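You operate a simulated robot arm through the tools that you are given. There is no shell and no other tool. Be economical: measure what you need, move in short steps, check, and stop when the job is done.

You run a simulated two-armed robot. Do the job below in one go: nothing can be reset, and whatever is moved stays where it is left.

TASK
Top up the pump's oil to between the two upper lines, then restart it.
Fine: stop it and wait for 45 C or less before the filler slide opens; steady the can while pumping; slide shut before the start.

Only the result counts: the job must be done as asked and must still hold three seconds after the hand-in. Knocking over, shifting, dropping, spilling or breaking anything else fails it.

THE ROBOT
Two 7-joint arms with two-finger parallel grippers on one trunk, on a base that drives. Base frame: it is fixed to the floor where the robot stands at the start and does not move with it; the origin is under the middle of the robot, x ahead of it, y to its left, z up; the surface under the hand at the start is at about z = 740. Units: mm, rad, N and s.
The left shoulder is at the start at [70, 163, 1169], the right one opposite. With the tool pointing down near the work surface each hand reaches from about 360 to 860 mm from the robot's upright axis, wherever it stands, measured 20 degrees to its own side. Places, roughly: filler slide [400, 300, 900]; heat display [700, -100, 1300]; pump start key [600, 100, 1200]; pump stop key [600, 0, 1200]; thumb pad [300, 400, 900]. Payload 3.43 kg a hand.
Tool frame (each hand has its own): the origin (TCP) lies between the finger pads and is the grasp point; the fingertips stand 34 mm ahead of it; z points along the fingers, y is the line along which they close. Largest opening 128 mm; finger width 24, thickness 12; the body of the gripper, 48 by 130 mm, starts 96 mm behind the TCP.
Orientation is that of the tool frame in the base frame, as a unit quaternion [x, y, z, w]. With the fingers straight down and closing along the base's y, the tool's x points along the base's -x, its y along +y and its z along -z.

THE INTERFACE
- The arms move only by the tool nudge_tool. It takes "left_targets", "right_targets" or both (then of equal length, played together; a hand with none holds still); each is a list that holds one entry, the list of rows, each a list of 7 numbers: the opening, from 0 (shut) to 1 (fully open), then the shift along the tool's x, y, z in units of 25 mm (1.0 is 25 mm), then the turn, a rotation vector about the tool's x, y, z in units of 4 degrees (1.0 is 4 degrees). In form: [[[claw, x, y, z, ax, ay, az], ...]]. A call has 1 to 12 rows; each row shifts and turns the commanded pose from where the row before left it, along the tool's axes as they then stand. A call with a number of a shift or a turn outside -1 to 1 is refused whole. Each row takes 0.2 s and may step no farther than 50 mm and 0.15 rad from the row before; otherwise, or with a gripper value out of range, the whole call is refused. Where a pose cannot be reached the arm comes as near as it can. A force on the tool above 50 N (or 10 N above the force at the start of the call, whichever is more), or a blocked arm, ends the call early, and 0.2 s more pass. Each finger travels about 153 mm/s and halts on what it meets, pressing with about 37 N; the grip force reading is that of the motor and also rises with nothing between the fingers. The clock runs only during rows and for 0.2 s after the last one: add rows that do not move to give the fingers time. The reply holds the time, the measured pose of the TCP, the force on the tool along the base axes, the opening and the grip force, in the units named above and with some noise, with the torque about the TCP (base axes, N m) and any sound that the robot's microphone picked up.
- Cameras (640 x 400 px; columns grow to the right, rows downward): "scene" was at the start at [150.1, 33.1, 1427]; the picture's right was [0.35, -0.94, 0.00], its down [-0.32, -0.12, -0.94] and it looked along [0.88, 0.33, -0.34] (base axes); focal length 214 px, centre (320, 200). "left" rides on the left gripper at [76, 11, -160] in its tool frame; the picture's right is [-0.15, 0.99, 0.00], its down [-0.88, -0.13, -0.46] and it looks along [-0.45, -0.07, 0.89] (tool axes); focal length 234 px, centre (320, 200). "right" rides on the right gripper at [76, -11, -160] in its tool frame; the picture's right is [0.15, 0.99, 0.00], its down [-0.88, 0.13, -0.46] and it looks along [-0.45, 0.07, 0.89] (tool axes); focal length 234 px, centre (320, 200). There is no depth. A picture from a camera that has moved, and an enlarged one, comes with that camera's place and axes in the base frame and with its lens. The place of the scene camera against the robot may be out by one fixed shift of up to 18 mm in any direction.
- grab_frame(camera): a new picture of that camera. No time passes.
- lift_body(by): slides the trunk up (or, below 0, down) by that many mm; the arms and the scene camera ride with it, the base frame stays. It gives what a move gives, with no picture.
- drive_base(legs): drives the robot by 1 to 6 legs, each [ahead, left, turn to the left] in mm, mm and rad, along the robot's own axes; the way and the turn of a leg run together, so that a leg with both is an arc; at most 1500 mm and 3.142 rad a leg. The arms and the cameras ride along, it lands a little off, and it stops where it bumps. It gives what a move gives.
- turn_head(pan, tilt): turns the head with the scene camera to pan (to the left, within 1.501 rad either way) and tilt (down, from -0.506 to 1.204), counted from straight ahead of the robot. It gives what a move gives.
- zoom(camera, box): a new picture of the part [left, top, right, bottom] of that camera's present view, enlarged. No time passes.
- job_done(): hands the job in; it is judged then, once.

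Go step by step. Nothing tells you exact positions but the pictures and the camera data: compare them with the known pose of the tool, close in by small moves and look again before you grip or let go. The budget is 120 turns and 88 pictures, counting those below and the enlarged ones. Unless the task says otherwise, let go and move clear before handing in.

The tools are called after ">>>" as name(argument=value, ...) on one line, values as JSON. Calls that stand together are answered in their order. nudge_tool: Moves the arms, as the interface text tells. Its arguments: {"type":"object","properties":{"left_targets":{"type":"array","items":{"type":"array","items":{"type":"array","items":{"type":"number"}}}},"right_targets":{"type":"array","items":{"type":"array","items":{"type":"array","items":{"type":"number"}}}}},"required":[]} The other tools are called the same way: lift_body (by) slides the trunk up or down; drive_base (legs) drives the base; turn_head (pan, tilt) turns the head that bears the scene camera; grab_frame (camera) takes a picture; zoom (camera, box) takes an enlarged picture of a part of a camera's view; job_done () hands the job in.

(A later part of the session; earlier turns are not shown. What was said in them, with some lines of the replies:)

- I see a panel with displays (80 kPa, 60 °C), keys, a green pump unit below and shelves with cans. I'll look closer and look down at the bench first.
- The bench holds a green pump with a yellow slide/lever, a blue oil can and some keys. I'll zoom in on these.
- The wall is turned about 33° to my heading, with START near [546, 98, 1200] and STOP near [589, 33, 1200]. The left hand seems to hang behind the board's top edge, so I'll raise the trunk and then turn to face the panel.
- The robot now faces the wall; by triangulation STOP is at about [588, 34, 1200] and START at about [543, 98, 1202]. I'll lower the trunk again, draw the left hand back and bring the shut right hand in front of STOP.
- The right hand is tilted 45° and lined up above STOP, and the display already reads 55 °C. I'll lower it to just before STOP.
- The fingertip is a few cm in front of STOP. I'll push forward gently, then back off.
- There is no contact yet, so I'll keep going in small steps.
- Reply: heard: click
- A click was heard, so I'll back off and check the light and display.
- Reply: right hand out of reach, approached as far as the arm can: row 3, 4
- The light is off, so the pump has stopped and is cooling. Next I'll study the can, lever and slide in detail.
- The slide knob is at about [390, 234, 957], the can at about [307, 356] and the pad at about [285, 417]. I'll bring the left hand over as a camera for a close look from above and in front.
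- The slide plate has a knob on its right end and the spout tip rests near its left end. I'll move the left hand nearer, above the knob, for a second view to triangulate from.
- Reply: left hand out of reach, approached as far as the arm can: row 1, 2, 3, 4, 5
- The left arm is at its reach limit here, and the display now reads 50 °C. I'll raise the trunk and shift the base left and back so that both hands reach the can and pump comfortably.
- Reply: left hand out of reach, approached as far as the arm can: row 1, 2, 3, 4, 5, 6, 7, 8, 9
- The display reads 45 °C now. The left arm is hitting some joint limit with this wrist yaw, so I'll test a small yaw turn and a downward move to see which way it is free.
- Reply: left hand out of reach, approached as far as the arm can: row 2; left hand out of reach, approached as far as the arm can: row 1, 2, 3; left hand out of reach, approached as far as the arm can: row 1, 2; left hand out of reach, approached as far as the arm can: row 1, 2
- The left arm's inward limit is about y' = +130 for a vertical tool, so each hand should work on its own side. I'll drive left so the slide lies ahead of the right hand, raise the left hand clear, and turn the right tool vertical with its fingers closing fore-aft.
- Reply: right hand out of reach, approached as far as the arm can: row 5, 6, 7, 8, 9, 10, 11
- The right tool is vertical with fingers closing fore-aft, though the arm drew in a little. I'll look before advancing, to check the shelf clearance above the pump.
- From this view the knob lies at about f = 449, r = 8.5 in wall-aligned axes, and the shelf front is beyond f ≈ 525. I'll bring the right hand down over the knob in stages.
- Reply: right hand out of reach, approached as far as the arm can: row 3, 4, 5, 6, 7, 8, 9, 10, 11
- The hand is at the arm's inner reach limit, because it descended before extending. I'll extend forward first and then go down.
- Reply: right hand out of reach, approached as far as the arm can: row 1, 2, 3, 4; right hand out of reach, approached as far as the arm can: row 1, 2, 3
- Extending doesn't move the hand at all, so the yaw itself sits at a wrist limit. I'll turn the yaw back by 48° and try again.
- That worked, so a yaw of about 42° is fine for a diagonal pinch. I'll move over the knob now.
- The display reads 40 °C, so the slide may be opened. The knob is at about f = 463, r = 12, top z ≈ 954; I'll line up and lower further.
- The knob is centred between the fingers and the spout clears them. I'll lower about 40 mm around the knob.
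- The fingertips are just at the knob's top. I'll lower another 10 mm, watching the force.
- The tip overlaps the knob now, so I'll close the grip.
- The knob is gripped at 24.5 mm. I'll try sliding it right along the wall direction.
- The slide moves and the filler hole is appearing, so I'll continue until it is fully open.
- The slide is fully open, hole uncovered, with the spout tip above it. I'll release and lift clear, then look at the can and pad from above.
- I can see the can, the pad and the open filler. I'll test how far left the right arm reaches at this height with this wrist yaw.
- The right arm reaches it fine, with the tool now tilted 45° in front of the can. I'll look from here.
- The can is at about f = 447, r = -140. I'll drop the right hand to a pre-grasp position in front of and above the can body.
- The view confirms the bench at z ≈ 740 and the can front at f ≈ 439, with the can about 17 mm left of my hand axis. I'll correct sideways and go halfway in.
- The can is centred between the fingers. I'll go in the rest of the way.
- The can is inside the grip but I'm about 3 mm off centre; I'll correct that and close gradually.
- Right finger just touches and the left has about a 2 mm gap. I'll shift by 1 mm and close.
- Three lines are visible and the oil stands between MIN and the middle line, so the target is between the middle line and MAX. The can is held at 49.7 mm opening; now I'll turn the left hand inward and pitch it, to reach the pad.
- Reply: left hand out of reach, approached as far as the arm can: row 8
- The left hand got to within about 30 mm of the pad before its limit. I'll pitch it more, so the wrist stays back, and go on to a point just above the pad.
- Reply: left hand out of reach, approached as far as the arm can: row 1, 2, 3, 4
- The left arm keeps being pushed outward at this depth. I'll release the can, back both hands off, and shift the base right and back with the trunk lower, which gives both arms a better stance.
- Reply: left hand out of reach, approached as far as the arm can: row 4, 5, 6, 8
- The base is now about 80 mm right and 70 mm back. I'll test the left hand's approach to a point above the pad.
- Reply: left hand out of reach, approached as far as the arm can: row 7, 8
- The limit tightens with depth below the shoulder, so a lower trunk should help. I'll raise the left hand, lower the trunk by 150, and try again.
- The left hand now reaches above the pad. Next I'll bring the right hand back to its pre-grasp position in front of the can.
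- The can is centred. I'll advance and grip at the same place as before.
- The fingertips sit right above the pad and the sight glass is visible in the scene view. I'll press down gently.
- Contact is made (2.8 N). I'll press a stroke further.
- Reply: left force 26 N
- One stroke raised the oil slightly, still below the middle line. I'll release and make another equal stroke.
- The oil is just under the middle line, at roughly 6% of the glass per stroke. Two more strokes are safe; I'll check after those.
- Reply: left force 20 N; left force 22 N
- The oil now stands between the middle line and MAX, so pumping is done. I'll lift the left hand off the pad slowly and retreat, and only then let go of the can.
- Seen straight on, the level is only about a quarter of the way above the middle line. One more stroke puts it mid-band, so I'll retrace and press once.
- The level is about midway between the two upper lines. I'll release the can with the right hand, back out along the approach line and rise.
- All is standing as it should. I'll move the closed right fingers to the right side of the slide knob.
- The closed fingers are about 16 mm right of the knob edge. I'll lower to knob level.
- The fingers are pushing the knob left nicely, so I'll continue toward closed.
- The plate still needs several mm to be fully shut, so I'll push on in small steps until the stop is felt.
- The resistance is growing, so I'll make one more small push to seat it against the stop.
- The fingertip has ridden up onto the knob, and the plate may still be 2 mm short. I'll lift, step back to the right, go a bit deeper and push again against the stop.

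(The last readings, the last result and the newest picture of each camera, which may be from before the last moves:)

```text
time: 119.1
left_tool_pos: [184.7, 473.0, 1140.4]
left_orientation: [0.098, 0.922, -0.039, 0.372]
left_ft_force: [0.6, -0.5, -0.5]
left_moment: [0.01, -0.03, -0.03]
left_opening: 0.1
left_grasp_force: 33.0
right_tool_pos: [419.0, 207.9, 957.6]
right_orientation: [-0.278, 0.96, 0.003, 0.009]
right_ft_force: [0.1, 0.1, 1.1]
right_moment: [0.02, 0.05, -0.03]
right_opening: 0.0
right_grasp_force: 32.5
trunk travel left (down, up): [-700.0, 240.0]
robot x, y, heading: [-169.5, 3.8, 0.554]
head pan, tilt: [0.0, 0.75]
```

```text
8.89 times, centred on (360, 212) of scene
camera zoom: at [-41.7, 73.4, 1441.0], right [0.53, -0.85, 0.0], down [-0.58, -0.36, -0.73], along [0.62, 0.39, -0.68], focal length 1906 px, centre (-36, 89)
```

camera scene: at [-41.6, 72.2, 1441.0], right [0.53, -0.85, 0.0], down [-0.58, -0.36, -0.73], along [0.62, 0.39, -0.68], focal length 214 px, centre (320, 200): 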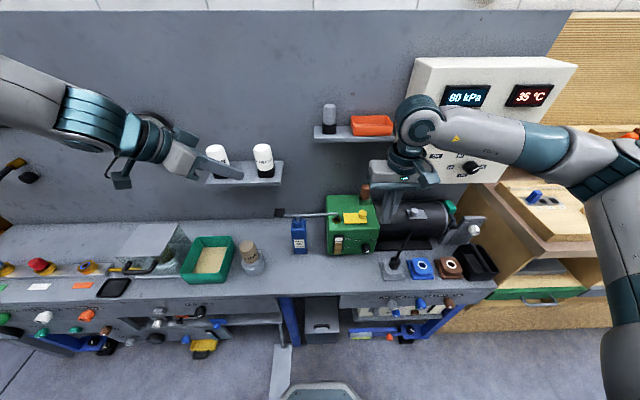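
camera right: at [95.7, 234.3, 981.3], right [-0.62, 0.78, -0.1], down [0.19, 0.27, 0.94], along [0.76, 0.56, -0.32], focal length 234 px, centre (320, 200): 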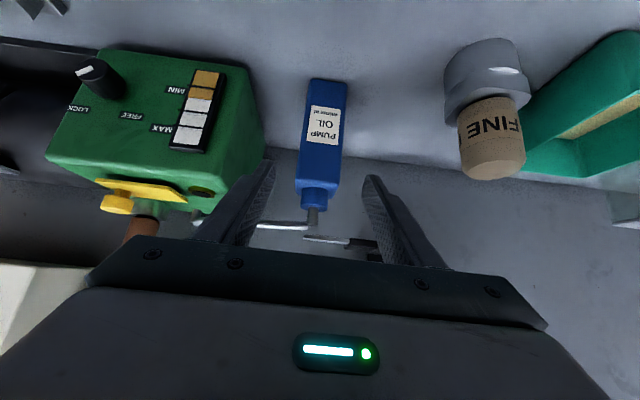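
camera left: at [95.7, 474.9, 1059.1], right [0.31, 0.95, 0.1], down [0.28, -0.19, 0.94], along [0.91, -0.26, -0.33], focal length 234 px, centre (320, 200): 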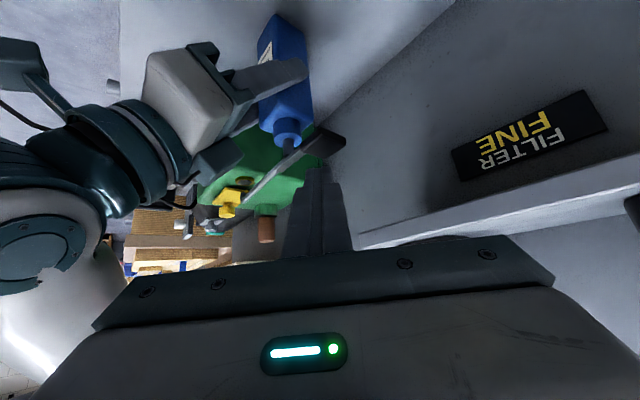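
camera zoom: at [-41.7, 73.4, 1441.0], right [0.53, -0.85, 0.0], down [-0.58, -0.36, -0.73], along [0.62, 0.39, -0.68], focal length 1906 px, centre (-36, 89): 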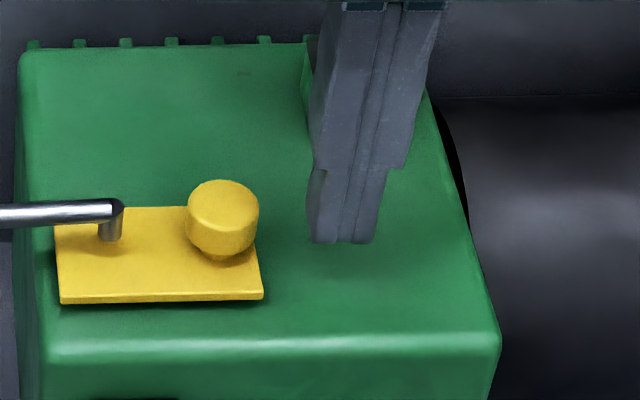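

>>> nudge_tool(right_targets=[[[0, 0, 0.3, 0, 0, 0, 0], [0, 0, 0.2, 0, 0, 0, 0], [0, 0, 0.12, 0, 0, 0, 0], [0, 0, 0.12, 0, 0, 0, 0], [0, 0, 0.12, 0, 0, 0, 0], [0, 0, 0, 0, 0, 0, 0]]])

>>> zoom(camera="scene", box=[330, 190, 390, 235])

```text
time: 120.5
left_tool_pos: [185.3, 471.6, 1139.9]
left_orientation: [0.097, 0.922, -0.037, 0.373]
left_ft_force: [0.7, 0.2, 1.1]
left_moment: [-0.02, 0.0, -0.01]
left_opening: 0.1
left_grasp_force: 33.3
right_tool_pos: [409.2, 224.7, 958.3]
right_orientation: [-0.278, 0.961, 0.004, 0.009]
right_ft_force: [4.2, -8.3, -0.2]
right_moment: [-0.27, -0.16, -0.03]
right_opening: 0.1
right_grasp_force: 32.6
trunk travel left (down, up): [-700.0, 240.0]
robot x, y, heading: [-166.3, 3.1, 0.561]
head pan, tilt: [0.0, 0.75]
```

```text
8.89 times, centred on (360, 212) of scene
camera zoom: at [-41.2, 72.3, 1441.0], right [0.53, -0.85, 0.0], down [-0.58, -0.36, -0.73], along [0.62, 0.39, -0.68], focal length 1906 px, centre (-36, 89)
```

zoom: 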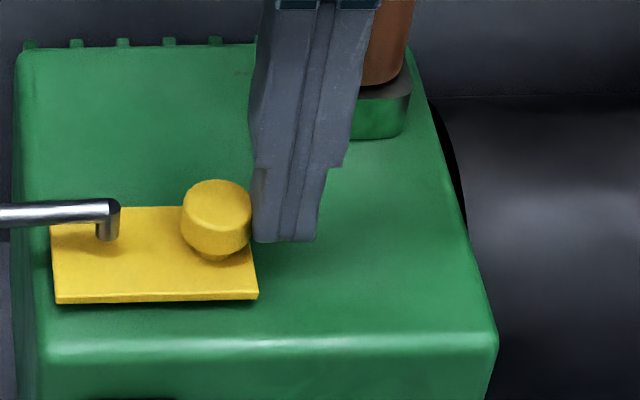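

>>> nudge_tool(right_targets=[[[0, 0, 0.12, 0, 0, 0, 0], [0, 0, 0.12, 0, 0, 0, 0], [0, 0, 0.08, 0, 0, 0, 0], [0, 0, 0, 0, 0, 0, 0]]])

```text
time: 121.5
left_tool_pos: [189.0, 467.6, 1141.3]
left_orientation: [0.099, 0.923, -0.038, 0.37]
left_ft_force: [0.0, -1.0, 0.2]
left_moment: [-0.02, 0.05, -0.02]
left_opening: 0.0
left_grasp_force: 32.6
right_tool_pos: [407.5, 226.8, 958.6]
right_orientation: [-0.276, 0.961, 0.002, 0.007]
right_ft_force: [22.6, -34.6, 2.0]
right_moment: [-0.92, -0.57, -0.17]
right_opening: 0.1
right_grasp_force: 33.2
trunk travel left (down, up): [-700.0, 240.0]
robot x, y, heading: [-164.9, 2.5, 0.56]
head pan, tilt: [0.0, 0.75]
```

There is a firm stop at 41 N with no further travel, so the slide is shut. I'll back off, rise, and prepare the right hand for START.

>>> nudge_tool(right_targets=[[[0, 0, -0.6, 0, 0, 0, 0], [0, 0, 0, -0.8, 0, 0, 0], [0, 0, 0, -1, 0, 0, 0], [0, 0, 0, -1, 0, 0, 0], [0, 0, 0, -1, 0, 0, 0], [0, 0, 0, -1, 0, 0, 0], [0, 1, 0, 0, 0, 0, 0], [0, 1, 0, 0, 0, 0, 0], [0, 1, 0, 0, 0, 0, 0]]])

>>> nudge_tool(right_targets=[[[0, 0, -0.61, 0, 0, -1, 0], [0, 0, -0.61, 0, 0, -1, 0], [0, 0, -0.61, 0, 0, -1, 0], [0, 0, -0.61, 0, 0, -1, 0], [0, 0, -0.61, 0, 0, -1, 0], [0, 0, -0.61, 0, 0, -1, 0], [0, 0, -0.61, 0, 0, -1, 0], [0, 0, -0.61, 0, 0, -1, 0], [0, 0, -0.61, 0, 0, -1, 0], [0, 0, -0.61, 0, 0, -1, 0], [0, 0, -0.61, 0, 0, -1, 0]]])

>>> nudge_tool(right_targets=[[[0, -0.617, 0, -0.639, 0, 0, 0], [0, -0.617, 0, -0.639, 0, 0, 0], [0, -0.617, 0, -0.639, 0, 0, 0], [0, -0.617, 0, -0.639, 0, 0, 0], [0, -0.617, 0, -0.639, 0, 0, 0], [0, -0.617, 0, -0.639, 0, 0, 0]]])

>>> grab_frame(camera="right")

```text
time: 123.5
left_tool_pos: [183.6, 473.0, 1138.8]
left_orientation: [0.098, 0.922, -0.039, 0.373]
left_ft_force: [0.3, -0.2, 0.0]
left_moment: [0.03, 0.0, 0.02]
left_opening: 0.1
left_grasp_force: 33.1
right_tool_pos: [343.0, 179.3, 1075.4]
right_orientation: [-0.278, 0.961, 0.003, 0.008]
right_ft_force: [-0.1, -0.1, -0.2]
right_moment: [0.01, -0.01, 0.01]
right_opening: 0.1
right_grasp_force: 33.2
trunk travel left (down, up): [-700.0, 240.0]
robot x, y, heading: [-168.0, 2.9, 0.558]
head pan, tilt: [0.0, 0.75]
```

```text
time: 125.9
left_tool_pos: [185.1, 472.1, 1140.7]
left_orientation: [0.098, 0.922, -0.038, 0.372]
left_ft_force: [-0.1, -0.8, 0.5]
left_moment: [0.01, -0.01, 0.01]
left_opening: 0.0
left_grasp_force: 32.9
right_tool_pos: [448.7, 42.0, 1078.8]
right_orientation: [-0.257, 0.888, 0.108, 0.367]
right_ft_force: [0.5, -0.2, 0.8]
right_moment: [0.02, -0.03, 0.04]
right_opening: 0.2
right_grasp_force: 33.0
right hand out of reach, approached as far as the arm can: row 10, 11
trunk travel left (down, up): [-700.0, 240.0]
robot x, y, heading: [-164.6, 2.6, 0.559]
head pan, tilt: [0.0, 0.75]
```

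```text
time: 127.3
left_tool_pos: [184.5, 474.0, 1140.3]
left_orientation: [0.097, 0.922, -0.039, 0.373]
left_ft_force: [0.3, -0.9, 0.3]
left_moment: [-0.02, -0.03, -0.01]
left_opening: 0.2
left_grasp_force: 33.0
right_tool_pos: [444.1, 43.8, 1211.3]
right_orientation: [-0.256, 0.887, 0.107, 0.368]
right_ft_force: [-0.6, -0.5, 0.7]
right_moment: [-0.02, -0.01, -0.02]
right_opening: 0.1
right_grasp_force: 32.5
trunk travel left (down, up): [-700.0, 240.0]
robot x, y, heading: [-169.1, 6.0, 0.557]
head pan, tilt: [0.0, 0.75]
```

```text
12 pictures are left
camera right: at [310.3, -55.9, 1271.6], right [-0.62, 0.78, -0.1], down [0.18, 0.27, 0.95], along [0.77, 0.56, -0.31], focal length 234 px, centre (320, 200)
```

right: 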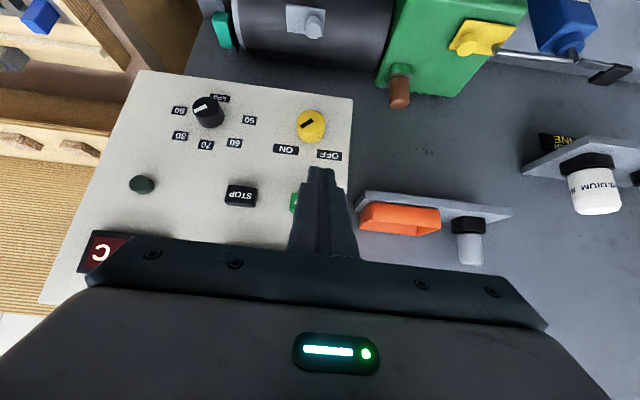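

START is just behind the fingers, slightly right of the hand axis. I'll shift right a little and move to about 40 mm before it.

>>> nudge_tool(right_targets=[[[0, -0.58, -0.13, 0.47, 0, 0, 0], [0, -0.58, -0.13, 0.47, 0, 0, 0], [0, -0.58, -0.13, 0.47, 0, 0, 0]]])

>>> grab_frame(camera="right")

```text
time: 128.1
left_tool_pos: [184.9, 473.5, 1139.6]
left_orientation: [0.097, 0.923, -0.039, 0.372]
left_ft_force: [0.8, 1.2, 0.0]
left_moment: [-0.02, 0.0, -0.02]
left_opening: 0.0
left_grasp_force: 32.8
right_tool_pos: [499.7, 64.9, 1216.2]
right_orientation: [-0.257, 0.887, 0.107, 0.368]
right_ft_force: [0.9, -0.3, -0.6]
right_moment: [0.0, 0.02, -0.06]
right_opening: 0.0
right_grasp_force: 32.9
trunk travel left (down, up): [-700.0, 240.0]
robot x, y, heading: [-169.3, 1.8, 0.554]
head pan, tilt: [0.0, 0.75]
```

```text
11 pictures are left
camera right: at [364.8, -34.3, 1276.6], right [-0.62, 0.78, -0.1], down [0.19, 0.27, 0.94], along [0.77, 0.56, -0.31], focal length 234 px, centre (320, 200)
```

right: 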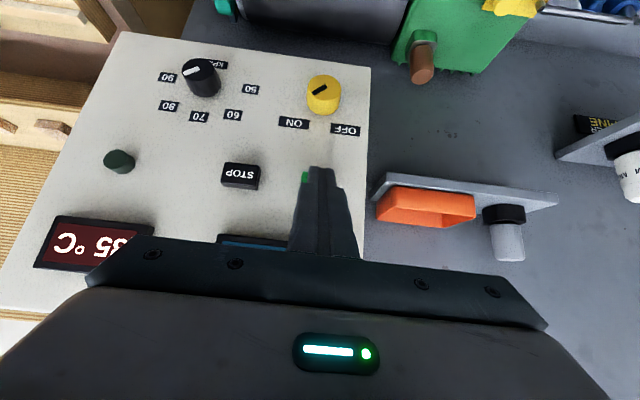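

Now aligned with START. I'll push forward until it clicks.

>>> nudge_tool(right_targets=[[[0, -0.36, 0, 0.347, 0, 0, 0], [0, -0.33, 0, 0.32, 0, 0, 0], [0, -0.115, 0, 0.111, 0, 0, 0], [0, -0.115, 0, 0.111, 0, 0, 0], [0, -0.115, 0, 0.111, 0, 0, 0]]])

```text
time: 129.3
left_tool_pos: [184.8, 472.4, 1139.0]
left_orientation: [0.098, 0.922, -0.039, 0.373]
left_ft_force: [-0.8, 0.5, 0.3]
left_moment: [0.0, -0.01, 0.02]
left_opening: 0.0
left_grasp_force: 32.7
right_tool_pos: [529.0, 83.6, 1218.1]
right_orientation: [-0.257, 0.887, 0.107, 0.368]
right_ft_force: [-1.4, -0.5, 0.6]
right_moment: [-0.05, 0.02, 0.01]
right_opening: 0.1
right_grasp_force: 32.8
trunk travel left (down, up): [-700.0, 240.0]
robot x, y, heading: [-166.1, 2.2, 0.561]
head pan, tilt: [0.0, 0.75]
heard: click
```

A click was heard, so I'll check the light before backing off further.

>>> nudge_tool(right_targets=[[[0, 0.72, 0, -0.695, 0, 0, 0], [0, 0.72, 0, -0.695, 0, 0, 0]]])

>>> grab_frame(camera="right")

```text
time: 129.9
left_tool_pos: [184.9, 472.7, 1140.2]
left_orientation: [0.098, 0.922, -0.038, 0.373]
left_ft_force: [0.2, 0.2, -0.6]
left_moment: [0.02, 0.03, 0.03]
left_opening: 0.0
left_grasp_force: 32.9
right_tool_pos: [487.0, 57.1, 1216.9]
right_orientation: [-0.256, 0.887, 0.107, 0.368]
right_ft_force: [-0.2, -0.7, -0.8]
right_moment: [0.02, 0.03, -0.04]
right_opening: 0.0
right_grasp_force: 32.9
trunk travel left (down, up): [-700.0, 240.0]
robot x, y, heading: [-169.5, -1.6, 0.556]
head pan, tilt: [0.0, 0.75]
```

```text
10 pictures are left
camera right: at [351.9, -42.3, 1276.8], right [-0.62, 0.78, -0.1], down [0.18, 0.27, 0.95], along [0.77, 0.56, -0.31], focal length 234 px, centre (320, 200)
```

right: 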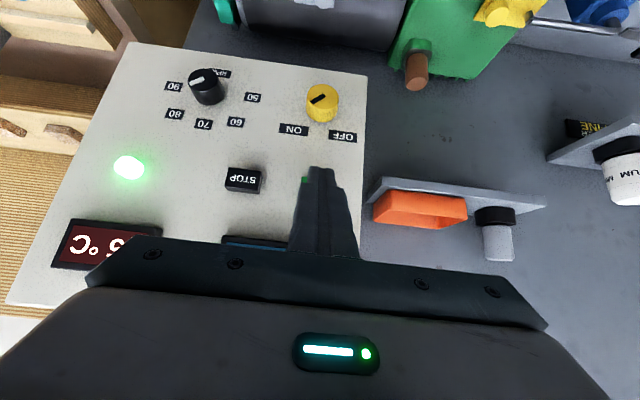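

The green light is on again, so the pump runs. I'll back off a little more and check the level and the bench once.

>>> nudge_tool(right_targets=[[[0, 0.72, 0, -0.695, 0, 0, 0], [0, 0.72, 0, -0.695, 0, 0, 0], [0, 0, 0, 0, 0, 0, 0], [0, 0, 0, 0, 0, 0, 0], [0, 0, 0, 0, 0, 0, 0], [0, 0, 0, 0, 0, 0, 0], [0, 0, 0, 0, 0, 0, 0], [0, 0, 0, 0, 0, 0, 0]]])

>>> zoom(camera="scene", box=[260, 150, 420, 270])

>>> grab_frame(camera="scene")

```text
time: 131.7
left_tool_pos: [184.8, 472.3, 1139.3]
left_orientation: [0.097, 0.922, -0.039, 0.372]
left_ft_force: [0.1, 0.1, -0.5]
left_moment: [-0.01, 0.02, -0.02]
left_opening: 0.0
left_grasp_force: 33.3
right_tool_pos: [444.8, 30.5, 1215.6]
right_orientation: [-0.257, 0.887, 0.108, 0.367]
right_ft_force: [0.9, -0.6, -0.1]
right_moment: [-0.01, 0.0, 0.02]
right_opening: 0.1
right_grasp_force: 33.3
trunk travel left (down, up): [-700.0, 240.0]
robot x, y, heading: [-168.7, 3.4, 0.558]
head pan, tilt: [0.0, 0.75]
```

```text
3.33 times, centred on (340, 210) of scene
camera zoom: at [-41.7, 73.5, 1440.9], right [0.53, -0.85, 0.0], down [-0.58, -0.36, -0.73], along [0.62, 0.39, -0.68], focal length 715 px, centre (253, 167)
```

zoom: 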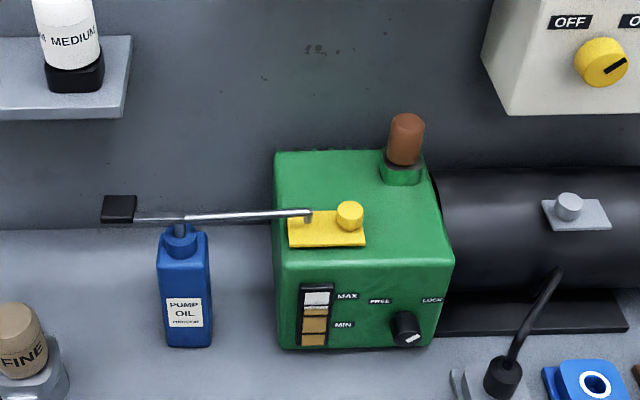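

```text
8 pictures are left
camera scene: at [-41.7, 73.5, 1440.9], right [0.53, -0.85, 0.0], down [-0.58, -0.36, -0.73], along [0.62, 0.39, -0.68], focal length 214 px, centre (320, 200)
```

scene: 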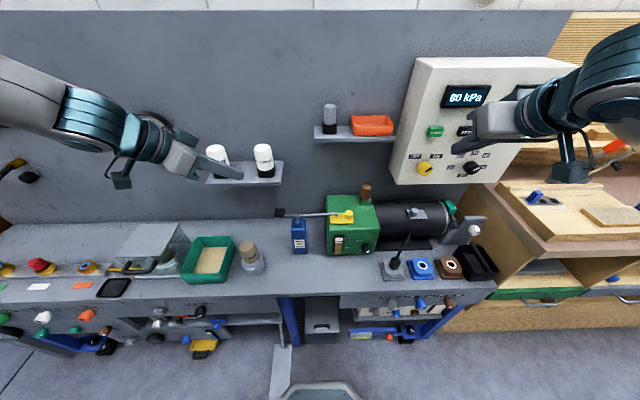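

The can stands in place, the slide is shut, the oil is between the two upper lines and the pump is running. I'm handing in.

>>> job_done()

```text
The job is handed in.
```

I topped up the pump's oil to about midway between the middle line and MAX, and the pump is running again, with the panel's green light back on.

- **Cooling:** I stopped the pump first and opened the filler slide only once the display read 40 °C.
- **Pumping:** The right hand gripped the can for all five strokes. The can is back standing where it was.
- **Restart:** The slide was pushed shut against its end stop before I pressed START.

Both hands are clear, and the last picture shows nothing knocked over or shifted.
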